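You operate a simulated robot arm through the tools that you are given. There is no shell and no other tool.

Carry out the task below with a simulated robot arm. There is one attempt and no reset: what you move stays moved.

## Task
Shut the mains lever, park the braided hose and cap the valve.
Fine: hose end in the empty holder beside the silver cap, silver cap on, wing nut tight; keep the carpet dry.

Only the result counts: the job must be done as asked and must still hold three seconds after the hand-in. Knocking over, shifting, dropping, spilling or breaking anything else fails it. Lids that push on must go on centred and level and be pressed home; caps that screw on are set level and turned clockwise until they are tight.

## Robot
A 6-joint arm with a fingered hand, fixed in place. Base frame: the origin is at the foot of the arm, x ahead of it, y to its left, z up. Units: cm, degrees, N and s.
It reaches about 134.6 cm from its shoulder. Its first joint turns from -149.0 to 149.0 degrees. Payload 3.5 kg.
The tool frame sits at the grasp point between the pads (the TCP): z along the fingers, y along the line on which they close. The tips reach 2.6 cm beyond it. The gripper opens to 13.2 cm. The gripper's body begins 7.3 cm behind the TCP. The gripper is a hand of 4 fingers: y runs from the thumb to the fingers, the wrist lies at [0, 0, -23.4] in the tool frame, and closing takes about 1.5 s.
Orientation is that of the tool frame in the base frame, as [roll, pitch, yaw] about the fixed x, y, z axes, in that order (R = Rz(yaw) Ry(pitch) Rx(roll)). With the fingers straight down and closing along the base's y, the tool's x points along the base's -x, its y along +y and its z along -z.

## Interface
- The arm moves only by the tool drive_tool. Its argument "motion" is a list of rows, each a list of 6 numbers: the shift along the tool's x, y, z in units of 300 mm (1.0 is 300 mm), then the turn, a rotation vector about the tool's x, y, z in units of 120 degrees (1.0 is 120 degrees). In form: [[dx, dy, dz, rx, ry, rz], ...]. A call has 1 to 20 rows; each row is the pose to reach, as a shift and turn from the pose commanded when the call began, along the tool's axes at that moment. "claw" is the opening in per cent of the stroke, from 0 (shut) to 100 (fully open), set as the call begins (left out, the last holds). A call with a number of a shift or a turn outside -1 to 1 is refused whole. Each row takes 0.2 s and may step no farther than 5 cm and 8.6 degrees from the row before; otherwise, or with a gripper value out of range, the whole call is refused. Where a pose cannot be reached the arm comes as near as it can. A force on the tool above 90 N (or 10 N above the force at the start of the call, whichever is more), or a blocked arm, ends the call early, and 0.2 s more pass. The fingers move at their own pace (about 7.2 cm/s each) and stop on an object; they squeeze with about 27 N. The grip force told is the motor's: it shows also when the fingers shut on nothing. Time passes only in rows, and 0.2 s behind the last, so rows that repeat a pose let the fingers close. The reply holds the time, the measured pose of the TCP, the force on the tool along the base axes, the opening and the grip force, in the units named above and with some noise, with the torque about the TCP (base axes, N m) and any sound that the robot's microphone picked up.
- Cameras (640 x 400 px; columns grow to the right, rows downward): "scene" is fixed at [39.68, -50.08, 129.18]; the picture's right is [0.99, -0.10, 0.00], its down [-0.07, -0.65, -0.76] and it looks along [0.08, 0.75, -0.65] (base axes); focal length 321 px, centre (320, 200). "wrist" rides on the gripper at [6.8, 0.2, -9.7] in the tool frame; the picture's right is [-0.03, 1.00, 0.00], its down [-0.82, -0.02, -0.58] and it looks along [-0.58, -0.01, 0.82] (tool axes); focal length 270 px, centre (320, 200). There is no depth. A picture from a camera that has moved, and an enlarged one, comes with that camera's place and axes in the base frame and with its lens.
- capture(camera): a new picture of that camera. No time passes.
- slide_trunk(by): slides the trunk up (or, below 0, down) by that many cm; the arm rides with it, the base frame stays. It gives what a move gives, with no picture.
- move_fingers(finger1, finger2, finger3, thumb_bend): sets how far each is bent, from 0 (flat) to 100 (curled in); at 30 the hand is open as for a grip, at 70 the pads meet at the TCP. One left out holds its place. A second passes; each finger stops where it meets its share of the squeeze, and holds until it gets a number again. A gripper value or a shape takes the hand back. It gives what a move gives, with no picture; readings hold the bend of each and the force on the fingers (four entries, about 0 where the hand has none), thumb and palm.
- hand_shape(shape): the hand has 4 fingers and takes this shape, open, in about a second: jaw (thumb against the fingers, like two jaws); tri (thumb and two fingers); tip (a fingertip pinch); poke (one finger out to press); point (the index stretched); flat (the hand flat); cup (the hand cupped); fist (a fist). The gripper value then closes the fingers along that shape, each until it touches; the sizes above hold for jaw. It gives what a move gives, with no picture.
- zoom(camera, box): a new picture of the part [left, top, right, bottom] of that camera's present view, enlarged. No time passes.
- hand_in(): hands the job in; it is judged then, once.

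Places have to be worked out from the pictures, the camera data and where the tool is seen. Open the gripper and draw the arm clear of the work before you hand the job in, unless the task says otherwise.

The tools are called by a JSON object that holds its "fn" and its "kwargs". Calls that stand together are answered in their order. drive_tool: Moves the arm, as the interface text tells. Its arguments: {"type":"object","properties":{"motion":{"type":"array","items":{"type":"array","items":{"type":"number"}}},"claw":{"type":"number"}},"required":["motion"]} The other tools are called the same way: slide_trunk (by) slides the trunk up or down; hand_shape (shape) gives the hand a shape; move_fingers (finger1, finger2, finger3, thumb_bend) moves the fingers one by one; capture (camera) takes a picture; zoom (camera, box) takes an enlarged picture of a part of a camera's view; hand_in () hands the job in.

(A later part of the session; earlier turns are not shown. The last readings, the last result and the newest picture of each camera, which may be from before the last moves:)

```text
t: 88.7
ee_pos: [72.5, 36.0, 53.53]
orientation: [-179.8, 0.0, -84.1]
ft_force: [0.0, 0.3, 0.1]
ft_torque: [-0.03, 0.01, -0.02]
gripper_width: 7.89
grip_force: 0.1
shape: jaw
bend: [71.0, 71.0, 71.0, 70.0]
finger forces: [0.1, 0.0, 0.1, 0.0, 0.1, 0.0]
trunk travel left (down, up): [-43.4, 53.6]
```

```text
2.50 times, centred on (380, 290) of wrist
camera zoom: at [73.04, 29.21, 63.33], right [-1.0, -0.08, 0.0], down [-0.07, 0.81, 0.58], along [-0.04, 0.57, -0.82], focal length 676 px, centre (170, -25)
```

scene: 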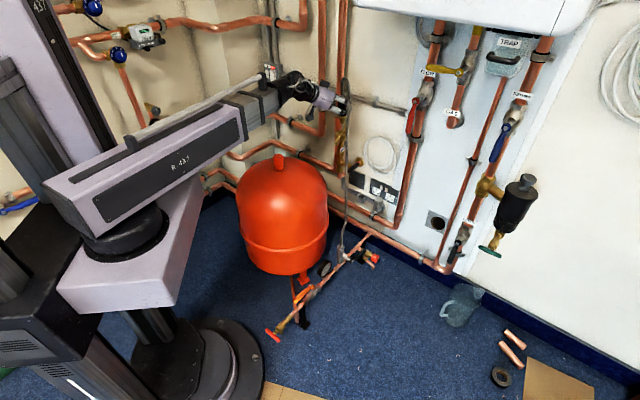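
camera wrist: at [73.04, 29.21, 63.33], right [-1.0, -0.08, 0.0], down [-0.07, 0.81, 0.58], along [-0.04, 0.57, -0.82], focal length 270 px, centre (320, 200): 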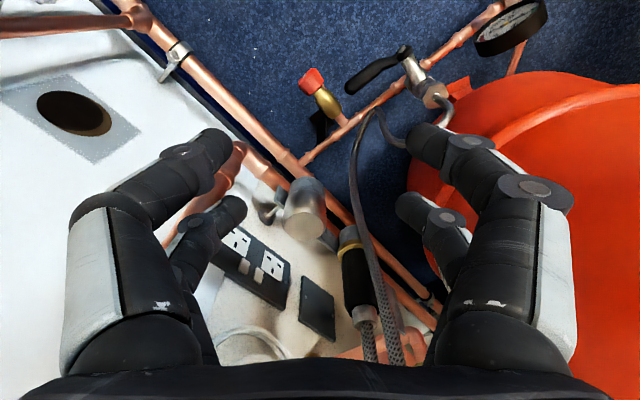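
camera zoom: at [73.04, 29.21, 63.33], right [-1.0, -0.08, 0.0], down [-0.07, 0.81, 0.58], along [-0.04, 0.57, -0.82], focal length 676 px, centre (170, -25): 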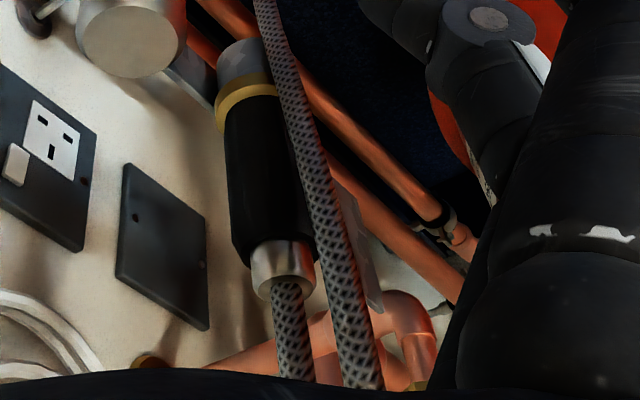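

The hose collar is flush on its ring. The cap top is at about (73.15, 44.15, 46.0), 3.85 cm wide. I'll move over it and check the centring.

{"fn": "drive_tool", "kwargs": {"claw": 46, "motion": [[-0.067, -0.0124, 0, 0, 0, 0], [-0.134, -0.0248, 0, 0, 0, 0], [-0.201, -0.0371, 0, 0, 0, 0], [-0.268, -0.0495, 0, 0, 0, 0]]}}

{"fn": "capture", "kwargs": {"camera": "wrist"}}

{"fn": "zoom", "kwargs": {"camera": "scene", "box": [320, 130, 448, 210]}}

```text
t: 89.7
ee_pos: [73.21, 43.97, 53.58]
orientation: [-179.9, 0.0, -84.0]
ft_force: [-0.3, 0.8, 0.7]
ft_torque: [0.03, 0.0, 0.02]
gripper_width: 6.15
grip_force: 0.1
shape: jaw
bend: [73.0, 73.0, 73.0, 70.0]
finger forces: [0.0, 0.0, 0.1, 0.1, 0.1, 0.0]
trunk travel left (down, up): [-43.4, 53.6]
```

```text
taken
camera wrist: at [73.67, 37.31, 63.31], right [-1.0, -0.08, 0.0], down [-0.07, 0.81, 0.58], along [-0.04, 0.58, -0.82], focal length 270 px, centre (320, 200)
```

wrist: 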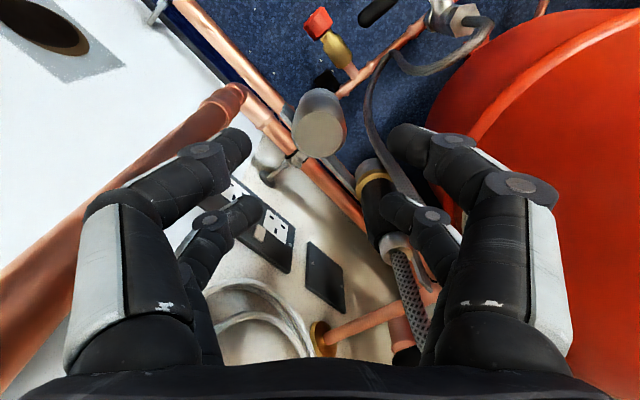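

```text
5.00 times, centred on (384, 170) of scene
camera zoom: at [39.68, -50.08, 129.18], right [0.99, -0.1, 0.0], down [-0.07, -0.65, -0.76], along [0.08, 0.75, -0.65], focal length 1604 px, centre (0, 350)
```

zoom: 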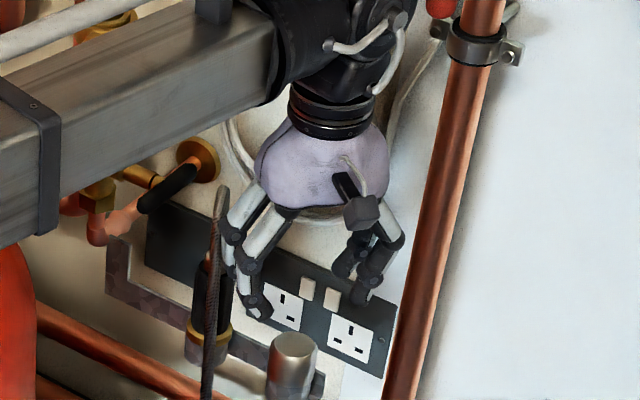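

The left inner finger would pass close to the hose end, so I'll rotate the hand 20° counter-clockwise and nudge it onto the cap centre at (73.2, 44.2).

{"fn": "drive_tool", "kwargs": {"motion": [[-0.0025, 0, 0, 0, 0, -0.0556], [-0.005, 0, 0, 0, 0, -0.1111], [-0.0076, 0, 0, 0, 0, -0.1667], [-0.0076, 0, 0, 0, 0, -0.1667]]}}

{"fn": "capture", "kwargs": {"camera": "wrist"}}

{"fn": "zoom", "kwargs": {"camera": "wrist", "box": [240, 80, 400, 180]}}

```text
t: 90.7
ee_pos: [73.04, 44.43, 53.53]
orientation: [-179.9, -0.1, -64.3]
ft_force: [0.9, -0.1, 1.2]
ft_torque: [-0.01, -0.01, 0.01]
gripper_width: 6.12
grip_force: 0.0
shape: jaw
bend: [73.0, 73.0, 73.0, 70.0]
finger forces: [0.0, 0.0, 0.1, 0.0, 0.0, 0.1]
trunk travel left (down, up): [-43.4, 53.6]
```

```text
taken
camera wrist: at [75.89, 38.2, 63.33], right [-0.91, -0.41, 0.0], down [-0.34, 0.75, 0.57], along [-0.23, 0.53, -0.82], focal length 270 px, centre (320, 200)
```

wrist: 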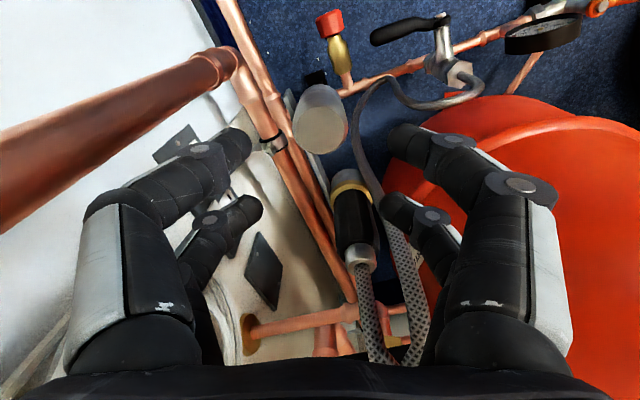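

```text
4.00 times, centred on (320, 130) of wrist
camera zoom: at [75.89, 38.2, 63.33], right [-0.91, -0.41, 0.0], down [-0.34, 0.75, 0.57], along [-0.23, 0.53, -0.82], focal length 1081 px, centre (320, 480)
```

zoom: 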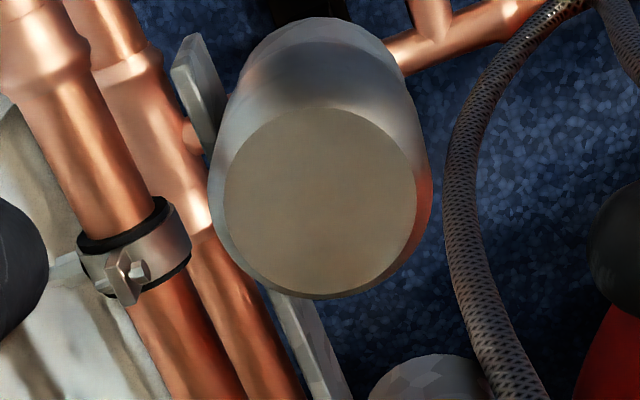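

The cap is centred between the fingers, and the hose end is clear behind them. I'll lower 7.7 cm to bring the pads to the cap's body.

{"fn": "drive_tool", "kwargs": {"motion": [[0.006, 0.002, 0, 0, 0, 0], [0.006, 0.002, 0, 0, 0, 0]]}}

{"fn": "slide_trunk", "kwargs": {"by": -7.7}}

{"fn": "capture", "kwargs": {"camera": "wrist"}}

{"fn": "zoom", "kwargs": {"camera": "scene", "box": [320, 140, 448, 220]}}

```text
t: 91.3
ee_pos: [73.17, 44.19, 53.47]
orientation: [-179.8, -0.3, -64.5]
ft_force: [0.2, 0.3, 0.2]
ft_torque: [-0.01, 0.03, -0.01]
gripper_width: 6.12
grip_force: 0.1
shape: jaw
bend: [73.0, 73.0, 73.0, 70.0]
finger forces: [0.0, 0.1, 0.0, 0.0, 0.0, 0.0]
trunk travel left (down, up): [-43.4, 53.6]
```

```text
t: 92.4
ee_pos: [72.99, 44.21, 45.87]
orientation: [-179.8, -0.3, -64.4]
ft_force: [0.2, -0.6, -0.1]
ft_torque: [0.0, 0.0, 0.0]
gripper_width: 6.13
grip_force: 0.1
shape: jaw
bend: [73.0, 73.0, 73.0, 70.0]
finger forces: [0.0, 0.0, 0.1, 0.0, 0.0, 0.0]
trunk travel left (down, up): [-35.7, 61.3]
```

```text
taken
camera wrist: at [75.87, 38.01, 55.64], right [-0.91, -0.41, 0.0], down [-0.34, 0.75, 0.57], along [-0.23, 0.53, -0.82], focal length 270 px, centre (320, 200)
```

wrist: 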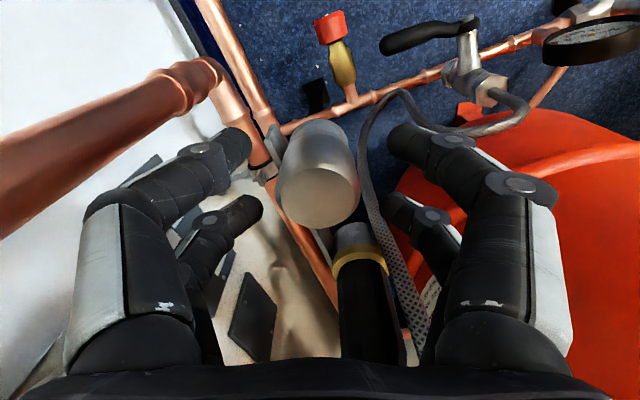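

```text
5.00 times, centred on (384, 180) of scene
camera zoom: at [39.68, -50.08, 129.18], right [0.99, -0.1, 0.0], down [-0.07, -0.65, -0.76], along [0.08, 0.75, -0.65], focal length 1604 px, centre (0, 300)
```

zoom: 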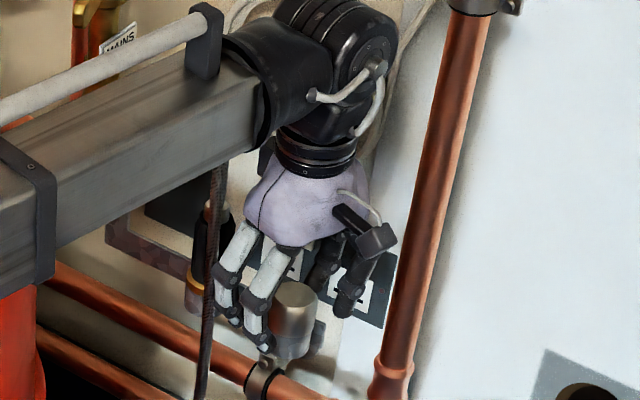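

The cap top is level with the TCP and centred. I'll close on it.

{"fn": "drive_tool", "kwargs": {"claw": 0, "motion": [[0, 0, 0, 0, 0, 0], [0, 0, 0, 0, 0, 0], [0, 0, 0, 0, 0, 0], [0, 0, 0, 0, 0, 0], [0, 0, 0, 0, 0, 0]]}}

{"fn": "capture", "kwargs": {"camera": "wrist"}}

```text
t: 93.6
ee_pos: [73.15, 44.16, 45.87]
orientation: [-179.8, -0.2, -64.5]
ft_force: [-0.4, -0.2, -0.6]
ft_torque: [-0.04, 0.0, -0.02]
gripper_width: 1.52
grip_force: 27.3
shape: jaw
bend: [73.0, 72.0, 72.0, 70.0]
finger forces: [25.9, 26.0, 20.9, 0.1, 22.1, 0.1]
trunk travel left (down, up): [-35.7, 61.3]
```

```text
taken
camera wrist: at [75.87, 38.01, 55.63], right [-0.91, -0.41, 0.0], down [-0.34, 0.75, 0.57], along [-0.23, 0.53, -0.82], focal length 270 px, centre (320, 200)
```

wrist: 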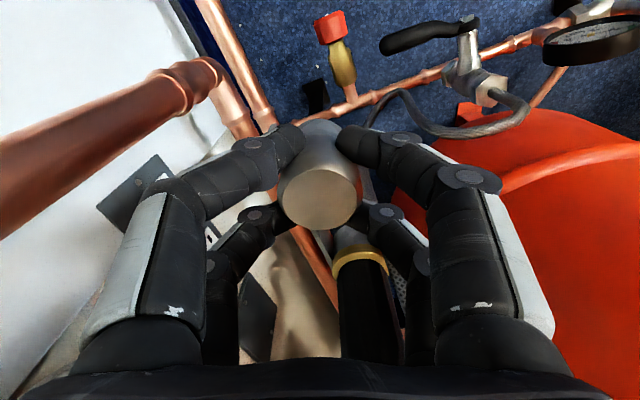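

The cap is gripped evenly. I'll lift 1.5 cm first to check, then more.

{"fn": "slide_trunk", "kwargs": {"by": 1.5}}

{"fn": "slide_trunk", "kwargs": {"by": 7}}

{"fn": "capture", "kwargs": {"camera": "wrist"}}

{"fn": "zoom", "kwargs": {"camera": "scene", "box": [320, 130, 448, 210]}}

```text
t: 94.2
ee_pos: [73.06, 44.27, 47.32]
orientation: [-179.9, -0.2, -64.5]
ft_force: [0.4, 0.3, -1.2]
ft_torque: [-0.01, 0.04, 0.03]
gripper_width: 1.48
grip_force: 27.2
shape: jaw
bend: [73.0, 72.0, 72.0, 70.0]
finger forces: [25.7, 26.0, 20.8, 0.0, 22.1, 0.0]
trunk travel left (down, up): [-37.2, 59.8]
```

```text
t: 95.3
ee_pos: [73.07, 44.13, 54.32]
orientation: [-179.8, -0.2, -64.5]
ft_force: [0.1, -0.2, -0.3]
ft_torque: [0.0, 0.02, -0.02]
gripper_width: 1.48
grip_force: 27.4
shape: jaw
bend: [73.0, 72.0, 72.0, 70.0]
finger forces: [25.9, 26.1, 20.8, 0.0, 22.1, 0.0]
trunk travel left (down, up): [-44.2, 52.8]
```

```text
taken
camera wrist: at [75.88, 38.01, 64.13], right [-0.91, -0.41, 0.0], down [-0.34, 0.75, 0.57], along [-0.23, 0.53, -0.82], focal length 270 px, centre (320, 200)
```

wrist: 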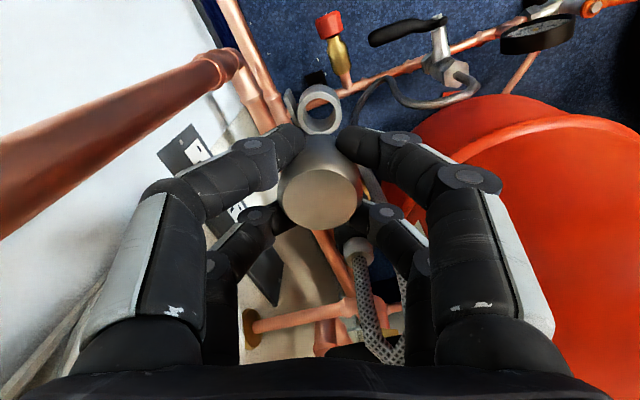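

```text
5.00 times, centred on (384, 170) of scene
camera zoom: at [39.68, -50.08, 129.18], right [0.99, -0.1, 0.0], down [-0.07, -0.65, -0.76], along [0.08, 0.75, -0.65], focal length 1604 px, centre (0, 350)
```

zoom: 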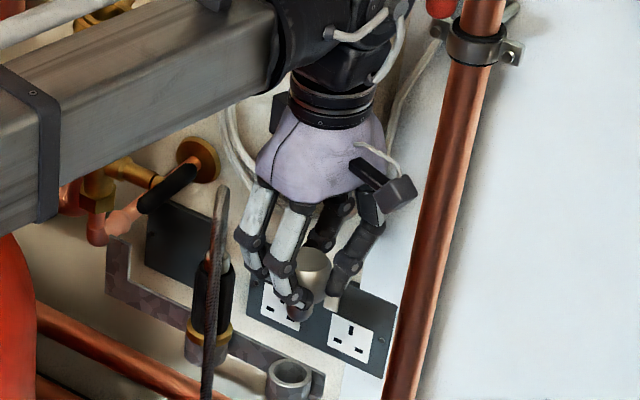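

The cap is out of its holder. I'll look closely at its underside shape.

{"fn": "zoom", "kwargs": {"camera": "scene", "box": [364, 175, 396, 215]}}

{"fn": "zoom", "kwargs": {"camera": "wrist", "box": [240, 60, 400, 160]}}

```text
10.00 times, centred on (380, 195) of scene
camera zoom: at [39.68, -50.08, 129.18], right [0.99, -0.1, 0.0], down [-0.07, -0.65, -0.76], along [0.08, 0.75, -0.65], focal length 3208 px, centre (-280, 250)
```

zoom: 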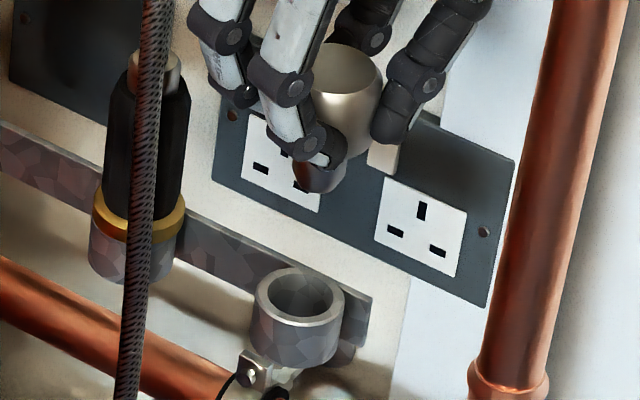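

```text
4.00 times, centred on (320, 110) of wrist
camera zoom: at [75.88, 38.01, 64.13], right [-0.91, -0.41, 0.0], down [-0.34, 0.75, 0.57], along [-0.23, 0.53, -0.82], focal length 1081 px, centre (320, 560)
```

zoom: 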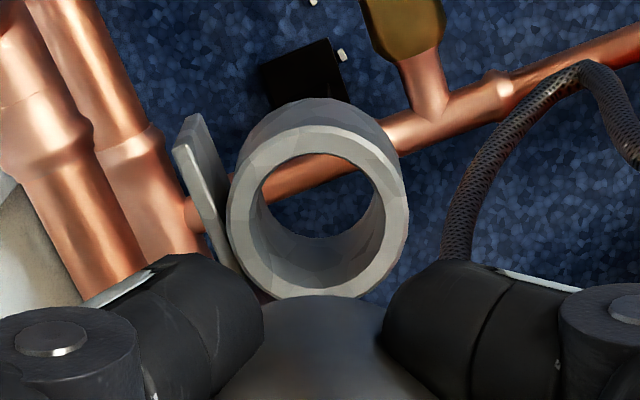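

The cap has a plug below it like the hose end. I'll carry it toward the room, clear of the FLOW lever, and raise it to z ≈ 77.

{"fn": "drive_tool", "kwargs": {"motion": [[0.0292, 0.0812, 0, 0, 0, 0], [0.0584, 0.1624, 0, 0, 0, 0], [0.0876, 0.2436, 0, 0, 0, 0], [0.1168, 0.3248, 0, 0, 0, 0], [0.146, 0.406, 0, 0, 0, 0]]}}

{"fn": "slide_trunk", "kwargs": {"by": 22.7}}

```text
t: 96.5
ee_pos: [63.13, 36.18, 54.33]
orientation: [-179.7, -0.5, -65.4]
ft_force: [-0.7, -0.9, -0.9]
ft_torque: [0.02, 0.01, -0.01]
gripper_width: 1.49
grip_force: 27.3
shape: jaw
bend: [73.0, 72.0, 72.0, 70.0]
finger forces: [26.4, 26.4, 21.1, 0.0, 22.3, 0.0]
out of reach, approached as far as the arm can: row 3, 4, 5
trunk travel left (down, up): [-44.2, 52.8]
```

```text
t: 98.9
ee_pos: [63.19, 36.4, 77.05]
orientation: [-179.7, -0.5, -65.4]
ft_force: [0.8, -1.1, -0.9]
ft_torque: [0.0, 0.02, 0.02]
gripper_width: 1.5
grip_force: 26.9
shape: jaw
bend: [73.0, 72.0, 72.0, 70.0]
finger forces: [26.3, 26.6, 21.1, 0.0, 22.2, 0.0]
trunk travel left (down, up): [-66.9, 30.1]
```

Now I'll swing to yaw -135° and carry the cap to (53, 53), in front of the nut, levelling the hand along the way.

{"fn": "drive_tool", "kwargs": {"motion": [[-0.0717, 0.0088, 0, -0.0003, -0.0005, 0.0644], [-0.1433, 0.0176, 0, -0.0006, -0.0009, 0.1289], [-0.215, 0.0263, 0, -0.0008, -0.0014, 0.1933], [-0.2867, 0.0351, 0, -0.0011, -0.0019, 0.2578], [-0.3583, 0.0439, 0, -0.0014, -0.0023, 0.3222], [-0.43, 0.0527, 0, -0.0017, -0.0028, 0.3867], [-0.5017, 0.0614, 0, -0.0019, -0.0033, 0.4511], [-0.5733, 0.0702, 0, -0.0022, -0.0037, 0.5156], [-0.645, 0.079, 0, -0.0025, -0.0042, 0.58]]}}

{"fn": "capture", "kwargs": {"camera": "wrist"}}

{"fn": "zoom", "kwargs": {"camera": "scene", "box": [300, 90, 396, 150]}}

```text
t: 100.9
ee_pos: [53.03, 52.88, 76.95]
orientation: [-179.9, 0.3, -135.2]
ft_force: [0.1, -0.1, -0.7]
ft_torque: [-0.03, 0.03, 0.01]
gripper_width: 1.48
grip_force: 26.7
shape: jaw
bend: [73.0, 72.0, 72.0, 70.0]
finger forces: [26.8, 27.2, 21.3, 0.0, 22.6, 0.1]
trunk travel left (down, up): [-66.9, 30.1]
```

```text
taken
camera wrist: at [47.99, 48.15, 86.77], right [-0.69, 0.73, 0.0], down [0.59, 0.56, 0.58], along [0.42, 0.4, -0.81], focal length 270 px, centre (320, 200)
```

wrist: 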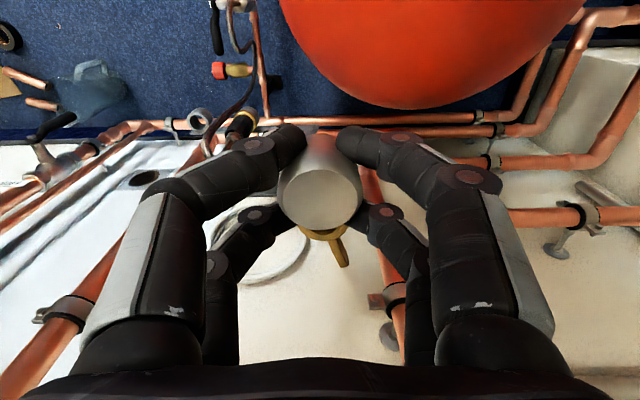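

```text
6.67 times, centred on (348, 120) of scene
camera zoom: at [39.68, -50.08, 129.18], right [0.99, -0.1, 0.0], down [-0.07, -0.65, -0.76], along [0.08, 0.75, -0.65], focal length 2138 px, centre (133, 733)
```

zoom: 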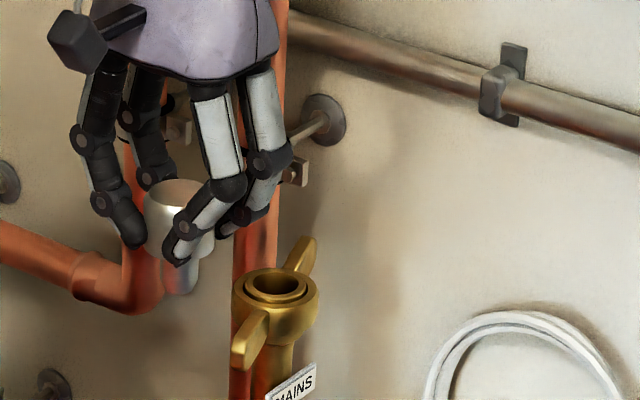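

The cap, with its plug, is held upright. I'll move it over the nut axis at about (59.2, 59.3), then compare the plug and the bore in the scene camera.

{"fn": "drive_tool", "kwargs": {"motion": [[-0.1, 0.001, 0, 0, 0, 0], [-0.2, 0.002, 0, 0, 0, 0], [-0.3007, 0.0034, 0, 0, 0, 0], [-0.3007, 0.0034, 0, 0, 0, 0]]}}

{"fn": "slide_trunk", "kwargs": {"by": -2.5}}

{"fn": "capture", "kwargs": {"camera": "wrist"}}

{"fn": "zoom", "kwargs": {"camera": "scene", "box": [316, 110, 372, 145]}}

```text
t: 101.9
ee_pos: [59.18, 59.4, 77.07]
orientation: [-180.0, 0.4, -135.0]
ft_force: [-0.4, 0.0, -0.4]
ft_torque: [0.0, 0.02, 0.02]
gripper_width: 1.47
grip_force: 26.8
shape: jaw
bend: [73.0, 72.0, 72.0, 70.0]
finger forces: [27.1, 27.4, 21.4, 0.0, 22.6, 0.0]
trunk travel left (down, up): [-66.9, 30.1]
```

```text
t: 102.6
ee_pos: [59.32, 59.44, 74.58]
orientation: [-179.9, 0.4, -134.9]
ft_force: [-0.7, 0.3, -1.2]
ft_torque: [0.0, 0.0, -0.01]
gripper_width: 1.44
grip_force: 26.7
shape: jaw
bend: [73.0, 72.0, 72.0, 70.0]
finger forces: [27.1, 27.3, 21.3, 0.0, 22.6, 0.1]
trunk travel left (down, up): [-64.4, 32.6]
```

```text
taken
camera wrist: at [54.26, 54.71, 84.27], right [-0.69, 0.72, 0.0], down [0.59, 0.56, 0.58], along [0.42, 0.4, -0.81], focal length 270 px, centre (320, 200)
```

wrist: 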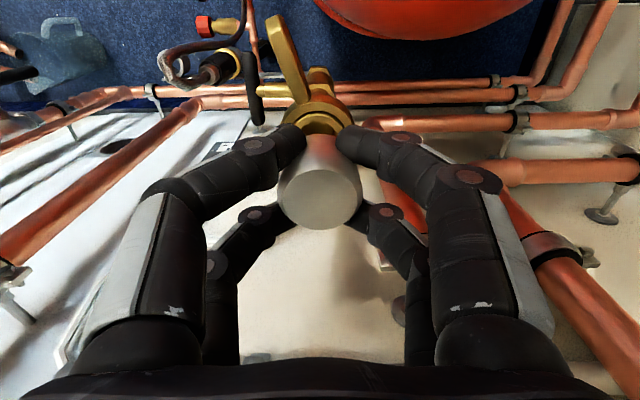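

```text
11.43 times, centred on (344, 128) of scene
camera zoom: at [39.68, -50.08, 129.18], right [0.99, -0.1, 0.0], down [-0.07, -0.65, -0.76], along [0.08, 0.75, -0.65], focal length 3666 px, centre (46, 1029)
```

zoom: 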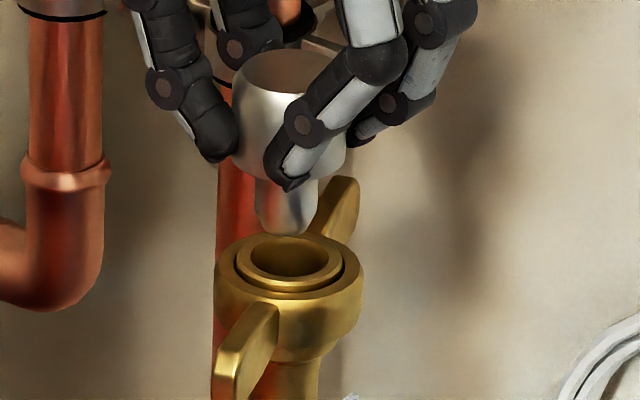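

In the scene view the plug is very close to the bore, needing about +0.2 cm to the right after perspective. I'll check the other direction with the wrist camera.

{"fn": "zoom", "kwargs": {"camera": "wrist", "box": [240, 60, 400, 160]}}

{"fn": "zoom", "kwargs": {"camera": "scene", "box": [332, 120, 356, 135]}}

```text
4.00 times, centred on (320, 110) of wrist
camera zoom: at [54.26, 54.71, 84.27], right [-0.69, 0.72, 0.0], down [0.59, 0.56, 0.58], along [0.42, 0.4, -0.81], focal length 1081 px, centre (320, 560)
```

zoom: 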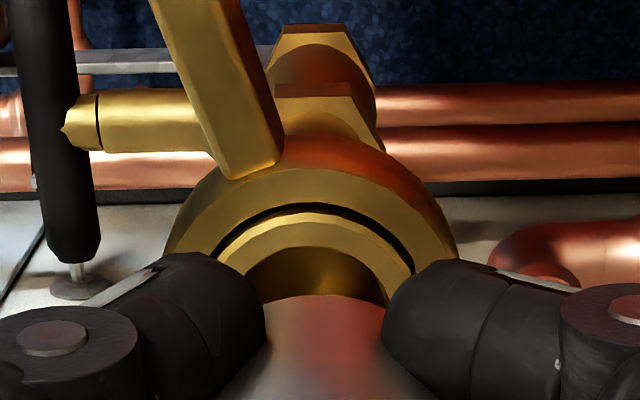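

```text
16.00 times, centred on (344, 128) of scene
camera zoom: at [39.68, -50.08, 129.18], right [0.99, -0.1, 0.0], down [-0.07, -0.65, -0.76], along [0.08, 0.75, -0.65], focal length 5132 px, centre (-64, 1360)
```

zoom: 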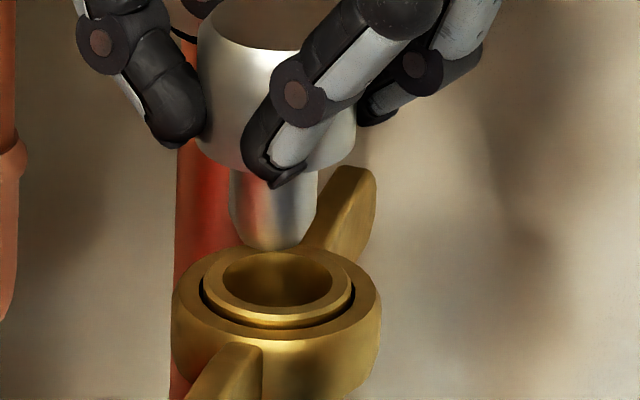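

The wrist view agrees: the nut centre is about 0.3 cm further toward the wall. I'll shift by (+0.27, +0.22) and recheck in the scene camera.

{"fn": "drive_tool", "kwargs": {"motion": [[-0.0115, -0.0012, 0, 0, 0, 0], [-0.0115, -0.0012, 0, 0, 0, 0]]}}

{"fn": "slide_trunk", "kwargs": {"by": -1.2}}

{"fn": "zoom", "kwargs": {"camera": "scene", "box": [332, 120, 356, 135]}}

{"fn": "zoom", "kwargs": {"camera": "wrist", "box": [240, 60, 400, 160]}}

```text
t: 103.2
ee_pos: [59.49, 59.79, 74.59]
orientation: [-179.9, 0.3, -135.1]
ft_force: [0.1, -0.1, -0.7]
ft_torque: [0.01, -0.02, -0.01]
gripper_width: 1.45
grip_force: 26.9
shape: jaw
bend: [73.0, 72.0, 72.0, 70.0]
finger forces: [27.2, 27.5, 21.4, 0.1, 22.5, 0.0]
trunk travel left (down, up): [-64.4, 32.6]
```

```text
t: 103.8
ee_pos: [59.5, 59.68, 73.34]
orientation: [-179.9, 0.3, -135.0]
ft_force: [1.1, 0.2, -0.7]
ft_torque: [0.0, 0.05, -0.03]
gripper_width: 1.47
grip_force: 26.9
shape: jaw
bend: [73.0, 72.0, 72.0, 70.0]
finger forces: [27.1, 27.4, 21.4, 0.1, 22.6, 0.1]
trunk travel left (down, up): [-63.2, 33.8]
```

```text
16.00 times, centred on (344, 128) of scene
camera zoom: at [39.68, -50.08, 129.18], right [0.99, -0.1, 0.0], down [-0.07, -0.65, -0.76], along [0.08, 0.75, -0.65], focal length 5132 px, centre (-64, 1360)
```

zoom: 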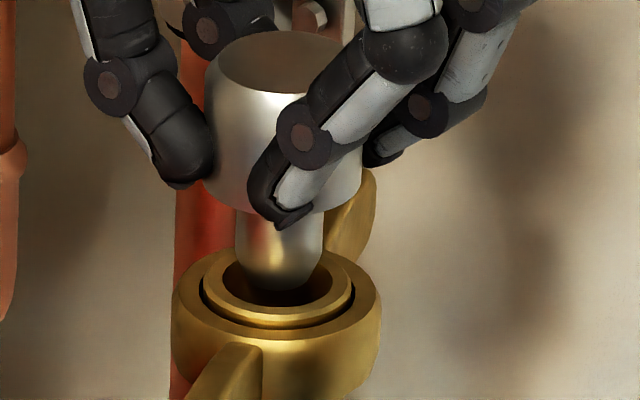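

```text
4.00 times, centred on (320, 110) of wrist
camera zoom: at [54.5, 54.94, 83.07], right [-0.69, 0.72, 0.0], down [0.59, 0.56, 0.58], along [0.42, 0.4, -0.81], focal length 1081 px, centre (320, 560)
```

zoom: 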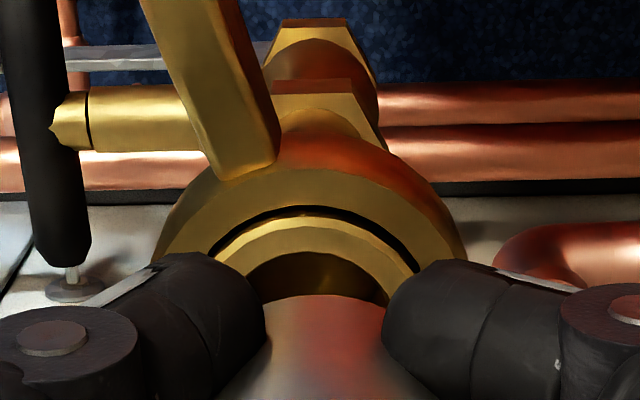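

The plug lines up with the bore. I'll lower gently while watching the force.

{"fn": "slide_trunk", "kwargs": {"by": -0.8}}

{"fn": "slide_trunk", "kwargs": {"by": -0.6}}

{"fn": "zoom", "kwargs": {"camera": "scene", "box": [332, 120, 356, 135]}}

```text
t: 104.4
ee_pos: [59.46, 59.66, 72.61]
orientation: [-179.9, 0.4, -134.9]
ft_force: [1.1, -0.6, -2.0]
ft_torque: [-0.03, -0.01, -0.03]
gripper_width: 1.47
grip_force: 27.1
shape: jaw
bend: [73.0, 72.0, 72.0, 70.0]
finger forces: [27.1, 27.1, 21.8, 0.1, 23.2, 0.0]
trunk travel left (down, up): [-62.4, 34.6]
```

```text
t: 104.9
ee_pos: [59.38, 59.56, 71.82]
orientation: [-179.9, 0.3, -135.1]
ft_force: [0.2, -2.9, -1.0]
ft_torque: [-0.11, -0.04, -0.04]
gripper_width: 1.45
grip_force: 27.1
shape: jaw
bend: [73.0, 72.0, 72.0, 70.0]
finger forces: [27.3, 26.9, 21.9, 0.0, 23.2, 0.1]
trunk travel left (down, up): [-61.8, 35.2]
```

```text
16.00 times, centred on (344, 128) of scene
camera zoom: at [39.68, -50.08, 129.18], right [0.99, -0.1, 0.0], down [-0.07, -0.65, -0.76], along [0.08, 0.75, -0.65], focal length 5132 px, centre (-64, 1360)
```

zoom: 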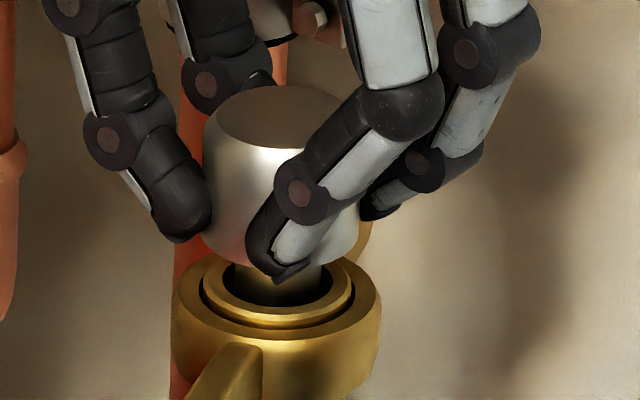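

The plug is entering the bore with little side force. I'll continue down to seat it.

{"fn": "slide_trunk", "kwargs": {"by": -0.7}}

{"fn": "slide_trunk", "kwargs": {"by": -0.5}}

{"fn": "zoom", "kwargs": {"camera": "scene", "box": [332, 120, 356, 135]}}

```text
t: 105.5
ee_pos: [59.5, 59.67, 71.24]
orientation: [-179.8, 0.4, -134.9]
ft_force: [0.4, -2.0, -0.6]
ft_torque: [-0.1, -0.03, 0.0]
gripper_width: 1.47
grip_force: 26.7
shape: jaw
bend: [73.0, 72.0, 72.0, 70.0]
finger forces: [27.3, 26.9, 21.9, 0.1, 23.4, 0.0]
trunk travel left (down, up): [-61.1, 35.9]
```

```text
t: 106.0
ee_pos: [59.52, 59.63, 70.75]
orientation: [-179.9, 0.3, -135.0]
ft_force: [0.5, -1.8, -0.3]
ft_torque: [-0.04, -0.01, 0.01]
gripper_width: 1.46
grip_force: 26.9
shape: jaw
bend: [73.0, 72.0, 72.0, 70.0]
finger forces: [27.7, 27.6, 22.2, 0.0, 23.7, 0.1]
trunk travel left (down, up): [-60.6, 36.4]
```

```text
16.00 times, centred on (344, 128) of scene
camera zoom: at [39.68, -50.08, 129.18], right [0.99, -0.1, 0.0], down [-0.07, -0.65, -0.76], along [0.08, 0.75, -0.65], focal length 5132 px, centre (-64, 1360)
```

zoom: 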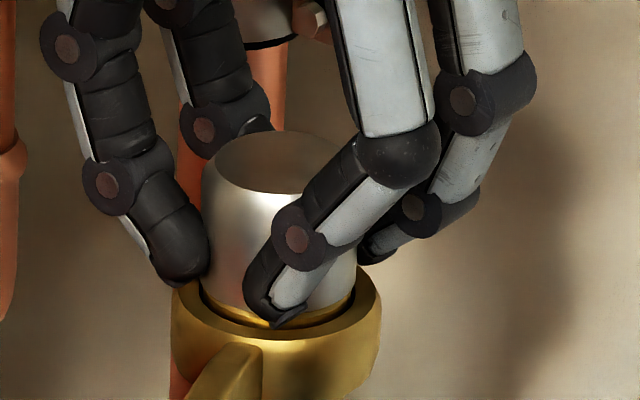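

Nearly home. I'll press the last few millimetres.

{"fn": "slide_trunk", "kwargs": {"by": -0.3}}

{"fn": "slide_trunk", "kwargs": {"by": -0.3}}

{"fn": "zoom", "kwargs": {"camera": "scene", "box": [332, 120, 356, 135]}}

```text
t: 106.6
ee_pos: [59.42, 59.65, 70.62]
orientation: [-180.0, 0.5, -135.0]
ft_force: [4.4, 3.0, 27.9]
ft_torque: [0.1, 0.0, 0.05]
gripper_width: 1.5
grip_force: 26.9
shape: jaw
bend: [73.0, 73.0, 73.0, 71.0]
finger forces: [30.9, 31.8, 27.5, 0.0, 26.3, 0.0]
trunk travel left (down, up): [-60.3, 36.7]
```

```text
t: 107.1
ee_pos: [59.41, 59.66, 70.49]
orientation: [-179.8, 0.7, -135.0]
ft_force: [13.0, 8.2, 56.2]
ft_torque: [0.05, -0.46, 0.16]
gripper_width: 1.63
grip_force: 27.0
shape: jaw
bend: [73.0, 73.0, 74.0, 71.0]
finger forces: [35.4, 36.1, 45.6, 0.1, 30.2, 0.0]
trunk travel left (down, up): [-60.0, 37.0]
```

```text
16.00 times, centred on (344, 128) of scene
camera zoom: at [39.68, -50.08, 129.18], right [0.99, -0.1, 0.0], down [-0.07, -0.65, -0.76], along [0.08, 0.75, -0.65], focal length 5132 px, centre (-64, 1360)
```

zoom: 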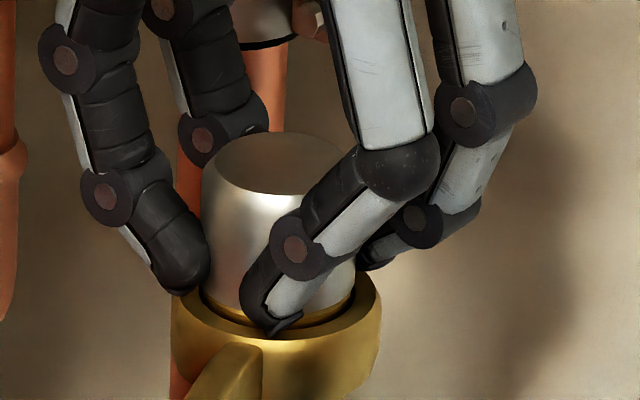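

The cap is seated at z 70.5 with firm resistance. I'll ease off and release.

{"fn": "slide_trunk", "kwargs": {"by": 0.5}}

{"fn": "drive_tool", "kwargs": {"claw": 46, "motion": [[0, 0, 0, 0, 0, 0], [0, 0, 0, 0, 0, 0], [0, 0, 0, 0, 0, 0], [0, 0, 0, 0, 0, 0], [0, 0, 0, 0, 0, 0]]}}

{"fn": "slide_trunk", "kwargs": {"by": 9}}

{"fn": "capture", "kwargs": {"camera": "wrist"}}

{"fn": "zoom", "kwargs": {"camera": "scene", "box": [316, 110, 372, 145]}}

```text
t: 107.6
ee_pos: [59.33, 59.54, 70.52]
orientation: [-179.8, 0.1, -135.0]
ft_force: [0.0, -0.8, 3.7]
ft_torque: [-0.09, -0.08, -0.05]
gripper_width: 1.55
grip_force: 26.8
shape: jaw
bend: [73.0, 73.0, 73.0, 71.0]
finger forces: [38.9, 40.0, 24.3, 0.0, 27.8, 0.0]
trunk travel left (down, up): [-60.5, 36.5]
```

```text
t: 108.8
ee_pos: [59.39, 59.67, 70.58]
orientation: [-180.0, 0.3, -134.9]
ft_force: [-0.1, 0.4, 0.0]
ft_torque: [-0.02, 0.0, -0.03]
gripper_width: 6.01
grip_force: 0.0
shape: jaw
bend: [73.0, 73.0, 73.0, 70.0]
finger forces: [0.0, 0.0, 0.0, 0.0, 0.1, 0.0]
trunk travel left (down, up): [-60.5, 36.5]
```

```text
t: 110.1
ee_pos: [59.51, 59.68, 79.67]
orientation: [-179.9, 0.4, -135.0]
ft_force: [0.6, 0.7, 0.0]
ft_torque: [0.0, 0.0, 0.01]
gripper_width: 5.98
grip_force: 0.1
shape: jaw
bend: [73.0, 73.0, 73.0, 70.0]
finger forces: [0.0, 0.0, 0.1, 0.0, 0.1, 0.1]
trunk travel left (down, up): [-69.5, 27.5]
```

```text
taken
camera wrist: at [54.5, 54.95, 89.36], right [-0.69, 0.72, 0.0], down [0.59, 0.56, 0.58], along [0.42, 0.4, -0.81], focal length 270 px, centre (320, 200)
```

wrist: 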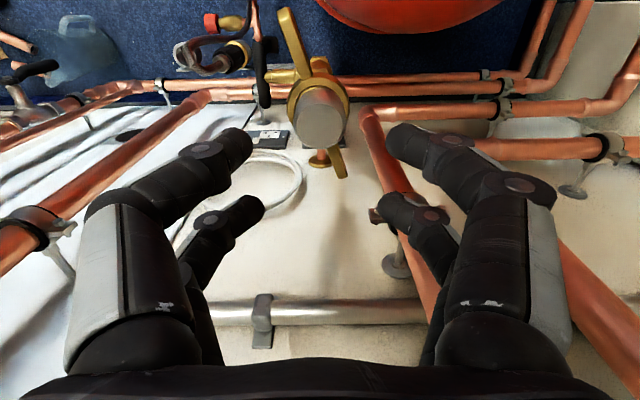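

```text
11.43 times, centred on (344, 128) of scene
camera zoom: at [39.68, -50.08, 129.18], right [0.99, -0.1, 0.0], down [-0.07, -0.65, -0.76], along [0.08, 0.75, -0.65], focal length 3666 px, centre (46, 1029)
```

zoom: 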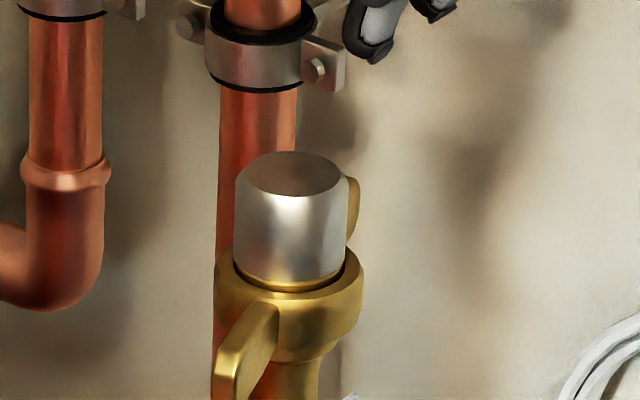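

The cap is seated level. Now I'll tighten the nut. The front wing is at about 244° around the axis (59.3, 59.5). I'll retreat, tilt the hand 25° and line it up with that wing, staying above it.

{"fn": "drive_tool", "kwargs": {"claw": 36, "motion": [[0.101, -0.034, 0, 0, 0, -0.0317], [0.202, -0.068, 0, 0, 0, -0.0633], [0.302, -0.102, 0, 0, 0, -0.095], [0.403, -0.136, 0, 0, 0, -0.1267], [0.504, -0.17, 0, 0, 0, -0.1583]]}}

{"fn": "drive_tool", "kwargs": {"motion": [[-0.0849, 0, -0.0046, 0, -0.0521, 0], [-0.1688, 0, -0.0185, 0, -0.1042, 0], [-0.2507, 0, -0.0414, 0, -0.1563, 0], [-0.3296, 0, -0.0731, 0, -0.2083, 0]]}}

{"fn": "slide_trunk", "kwargs": {"by": -9}}

{"fn": "capture", "kwargs": {"camera": "wrist"}}

```text
t: 111.3
ee_pos: [52.38, 45.34, 79.59]
orientation: [-179.9, 0.3, -115.9]
ft_force: [-0.9, -0.2, 0.6]
ft_torque: [-0.02, 0.01, 0.0]
gripper_width: 4.79
grip_force: 0.0
shape: jaw
bend: [73.0, 73.0, 73.0, 70.0]
finger forces: [0.1, 0.0, 0.0, 0.0, 0.0, 0.1]
trunk travel left (down, up): [-69.5, 27.5]
```

```text
t: 112.3
ee_pos: [56.76, 54.4, 81.82]
orientation: [-179.8, 25.4, -115.8]
ft_force: [0.1, 0.7, -0.9]
ft_torque: [0.04, -0.01, 0.04]
gripper_width: 4.79
grip_force: 0.0
shape: jaw
bend: [73.0, 73.0, 73.0, 70.0]
finger forces: [0.0, 0.0, 0.0, 0.1, 0.0, 0.0]
trunk travel left (down, up): [-69.5, 27.5]
```

```text
t: 113.5
ee_pos: [56.67, 54.34, 72.81]
orientation: [-179.8, 25.2, -115.8]
ft_force: [0.2, 0.0, -0.7]
ft_torque: [-0.01, 0.0, 0.02]
gripper_width: 4.79
grip_force: 0.1
shape: jaw
bend: [73.0, 73.0, 73.0, 70.0]
finger forces: [0.0, 0.1, 0.0, 0.0, 0.0, 0.0]
trunk travel left (down, up): [-60.5, 36.5]
```

```text
taken
camera wrist: at [52.01, 45.16, 78.8], right [-0.89, 0.46, 0.01], down [0.23, 0.43, 0.87], along [0.4, 0.78, -0.49], focal length 270 px, centre (320, 200)
```

wrist: 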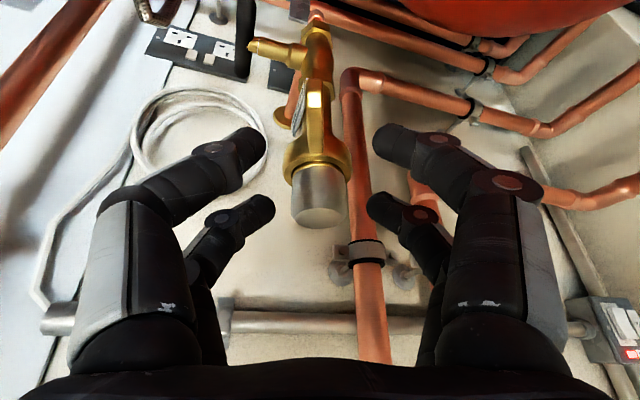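

The wing is lined up with the hand. I'll lower to the grip height (TCP z ≈ 67.35), close on the wing and check.

{"fn": "slide_trunk", "kwargs": {"by": -5.45}}

{"fn": "drive_tool", "kwargs": {"claw": 0, "motion": [[0, 0, 0, 0, 0, 0], [0, 0, 0, 0, 0, 0], [0, 0, 0, 0, 0, 0], [0, 0, 0, 0, 0, 0], [0, 0, 0, 0, 0, 0]]}}

{"fn": "capture", "kwargs": {"camera": "wrist"}}

```text
t: 114.5
ee_pos: [56.6, 54.33, 67.48]
orientation: [-179.8, 25.2, -115.9]
ft_force: [0.5, 0.3, -0.3]
ft_torque: [0.0, 0.0, 0.02]
gripper_width: 4.79
grip_force: 0.1
shape: jaw
bend: [73.0, 73.0, 73.0, 70.0]
finger forces: [0.1, 0.0, 0.1, 0.0, 0.1, 0.1]
trunk travel left (down, up): [-55.0, 42.0]
```

```text
t: 115.7
ee_pos: [56.63, 54.35, 67.33]
orientation: [-179.8, 25.2, -115.8]
ft_force: [1.6, 0.5, -5.0]
ft_torque: [-0.08, 0.01, -0.01]
gripper_width: 0.01
grip_force: 27.4
shape: jaw
bend: [62.0, 70.0, 72.0, 70.0]
finger forces: [0.0, 23.6, 23.2, 0.0, 0.0, 0.1]
trunk travel left (down, up): [-55.0, 42.0]
```

```text
taken
camera wrist: at [52.02, 45.18, 73.32], right [-0.89, 0.46, 0.01], down [0.23, 0.43, 0.87], along [0.4, 0.78, -0.49], focal length 270 px, centre (320, 200)
```

wrist: 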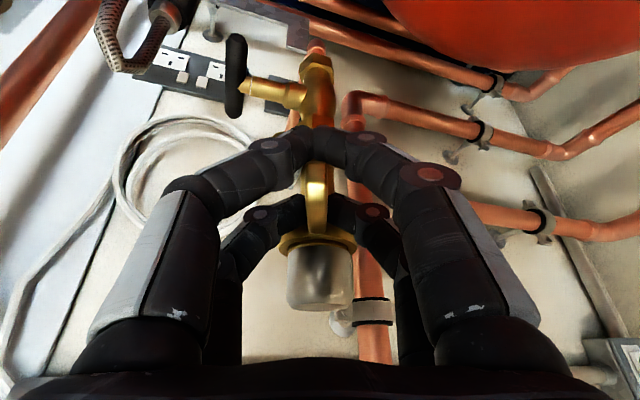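

The wing is clamped. I'll swing clockwise 64° back toward the tight position.

{"fn": "drive_tool", "kwargs": {"motion": [[-0.0025, 0.0267, 0.0011, 0.0282, 0, 0.0604], [-0.0083, 0.0528, 0.0039, 0.0563, 0, 0.1208], [-0.0173, 0.0778, 0.0081, 0.0845, 0, 0.1812], [-0.0294, 0.1011, 0.0137, 0.1127, 0, 0.2416], [-0.0443, 0.1224, 0.0207, 0.1409, 0, 0.302], [-0.0618, 0.1411, 0.0288, 0.169, 0, 0.3624], [-0.0814, 0.157, 0.038, 0.1972, 0, 0.4228], [-0.0814, 0.157, 0.038, 0.1972, 0, 0.4228]]}}

{"fn": "capture", "kwargs": {"camera": "wrist"}}

{"fn": "zoom", "kwargs": {"camera": "scene", "box": [290, 90, 386, 150]}}

```text
t: 117.5
ee_pos: [53.61, 58.89, 67.39]
orientation: [179.9, 25.3, -172.1]
ft_force: [10.2, 0.5, -3.3]
ft_torque: [-0.01, -0.04, 0.05]
gripper_width: 0.0
grip_force: 26.7
shape: jaw
bend: [62.0, 70.0, 71.0, 70.0]
finger forces: [0.0, 24.3, 23.4, 0.1, 0.0, 0.1]
trunk travel left (down, up): [-55.0, 42.0]
```

```text
taken
camera wrist: at [43.43, 57.59, 73.3], right [-0.12, 0.99, 0.01], down [0.49, 0.05, 0.87], along [0.86, 0.11, -0.49], focal length 270 px, centre (320, 200)
```

wrist: 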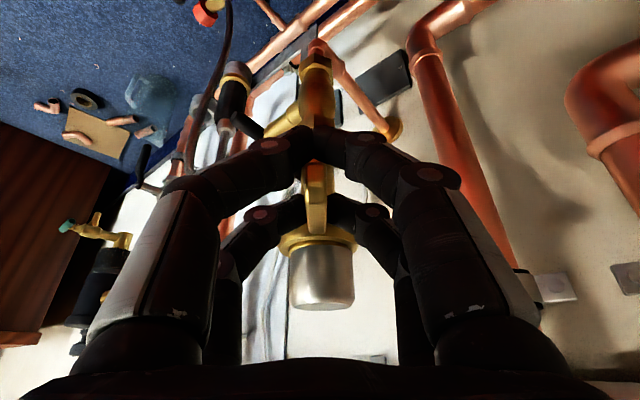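

```text
6.67 times, centred on (338, 120) of scene
camera zoom: at [39.68, -50.08, 129.18], right [0.99, -0.1, 0.0], down [-0.07, -0.65, -0.76], along [0.08, 0.75, -0.65], focal length 2138 px, centre (200, 733)
```

zoom: 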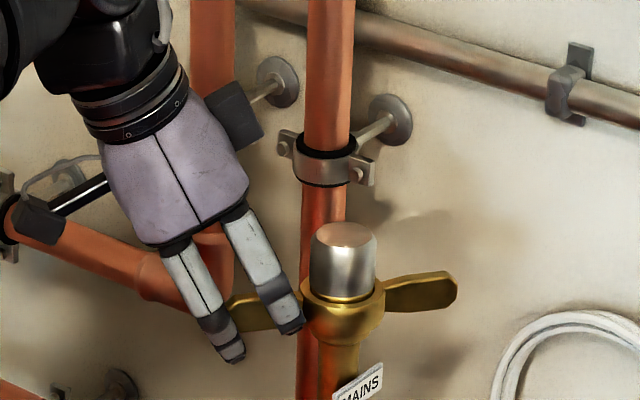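

The nut has turned 56° back. I'll continue in small steps and watch for the tight stop.

{"fn": "drive_tool", "kwargs": {"motion": [[-0.0025, 0.0267, 0.0011, 0.0282, 0, 0.0604], [-0.0083, 0.0528, 0.0039, 0.0563, 0, 0.1208], [-0.0083, 0.0528, 0.0039, 0.0563, 0, 0.1208]]}}

{"fn": "capture", "kwargs": {"camera": "wrist"}}

{"fn": "zoom", "kwargs": {"camera": "scene", "box": [290, 90, 386, 150]}}

```text
t: 118.3
ee_pos: [53.62, 60.32, 67.44]
orientation: [179.8, 25.2, 171.9]
ft_force: [10.7, 0.0, -2.3]
ft_torque: [0.0, -0.03, 0.08]
gripper_width: 0.0
grip_force: 27.6
shape: jaw
bend: [62.0, 70.0, 71.0, 70.0]
finger forces: [0.0, 24.9, 22.9, 0.0, 0.0, 0.0]
trunk travel left (down, up): [-55.0, 42.0]
```

```text
taken
camera wrist: at [43.54, 62.04, 73.31], right [0.16, 0.99, 0.01], down [0.48, -0.09, 0.87], along [0.86, -0.13, -0.49], focal length 270 px, centre (320, 200)
```

wrist: 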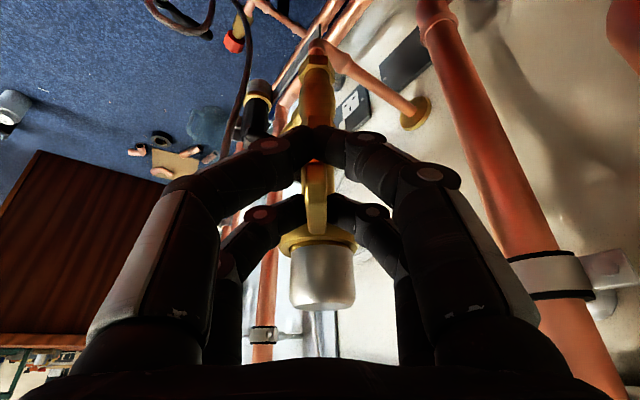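

```text
6.67 times, centred on (338, 120) of scene
camera zoom: at [39.68, -50.08, 129.18], right [0.99, -0.1, 0.0], down [-0.07, -0.65, -0.76], along [0.08, 0.75, -0.65], focal length 2138 px, centre (200, 733)
```

zoom: 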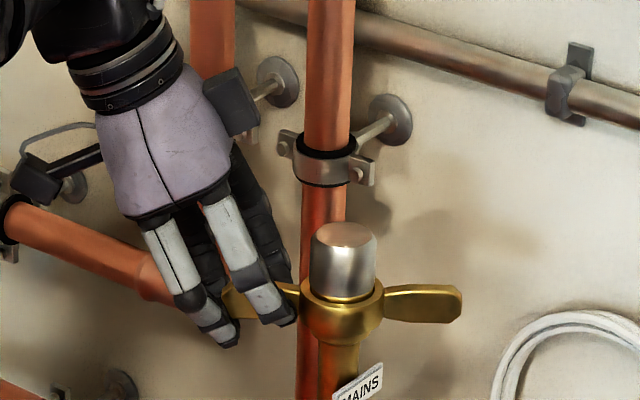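

The wing is back at its original angle with no firm stop felt yet. I'll continue clockwise another 16°.

{"fn": "drive_tool", "kwargs": {"motion": [[-0.0025, 0.0267, 0.0011, 0.0282, 0, 0.0604], [-0.0025, 0.0267, 0.0011, 0.0282, 0, 0.0604]]}}

{"fn": "drive_tool", "kwargs": {"motion": [[-0.0025, 0.0267, 0.0011, 0.0282, 0, 0.0604], [-0.0025, 0.0267, 0.0011, 0.0282, 0, 0.0604]]}}

{"fn": "capture", "kwargs": {"camera": "wrist"}}

{"fn": "zoom", "kwargs": {"camera": "scene", "box": [290, 90, 386, 150]}}

```text
t: 118.9
ee_pos: [53.73, 60.93, 67.3]
orientation: [179.9, 25.2, 163.7]
ft_force: [4.5, -16.8, -6.9]
ft_torque: [-0.16, -0.03, 0.06]
gripper_width: 0.0
grip_force: 27.0
shape: jaw
bend: [62.0, 70.0, 71.0, 70.0]
finger forces: [0.0, 21.6, 29.2, 0.1, 0.0, 0.1]
trunk travel left (down, up): [-55.0, 42.0]
```

```text
t: 119.5
ee_pos: [54.09, 61.64, 67.46]
orientation: [-180.0, 25.3, 155.8]
ft_force: [1.1, -27.6, -9.4]
ft_torque: [-0.29, 0.1, -0.04]
gripper_width: 0.0
grip_force: 26.9
shape: jaw
bend: [62.0, 70.0, 71.0, 70.0]
finger forces: [0.1, 16.7, 35.5, 0.1, 0.0, 0.0]
trunk travel left (down, up): [-55.0, 42.0]
```

```text
taken
camera wrist: at [44.84, 66.09, 73.38], right [0.43, 0.9, 0.01], down [0.44, -0.22, 0.87], along [0.79, -0.37, -0.49], focal length 270 px, centre (320, 200)
```

wrist: 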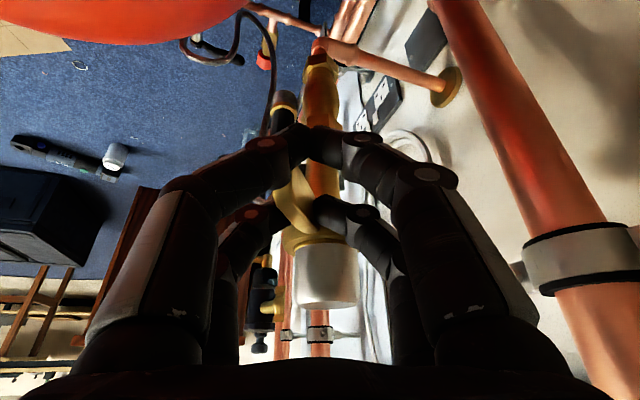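

```text
6.67 times, centred on (338, 120) of scene
camera zoom: at [39.68, -50.08, 129.18], right [0.99, -0.1, 0.0], down [-0.07, -0.65, -0.76], along [0.08, 0.75, -0.65], focal length 2138 px, centre (200, 733)
```

zoom: 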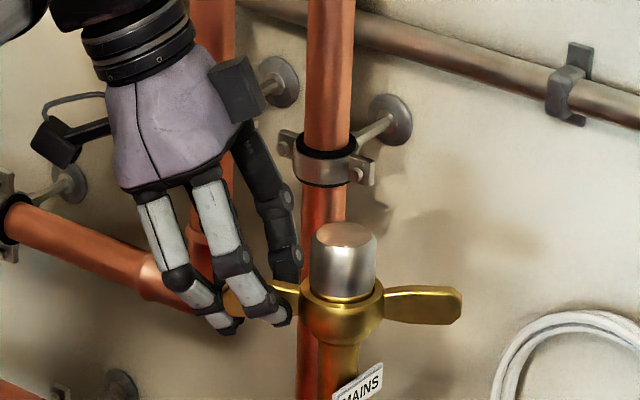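

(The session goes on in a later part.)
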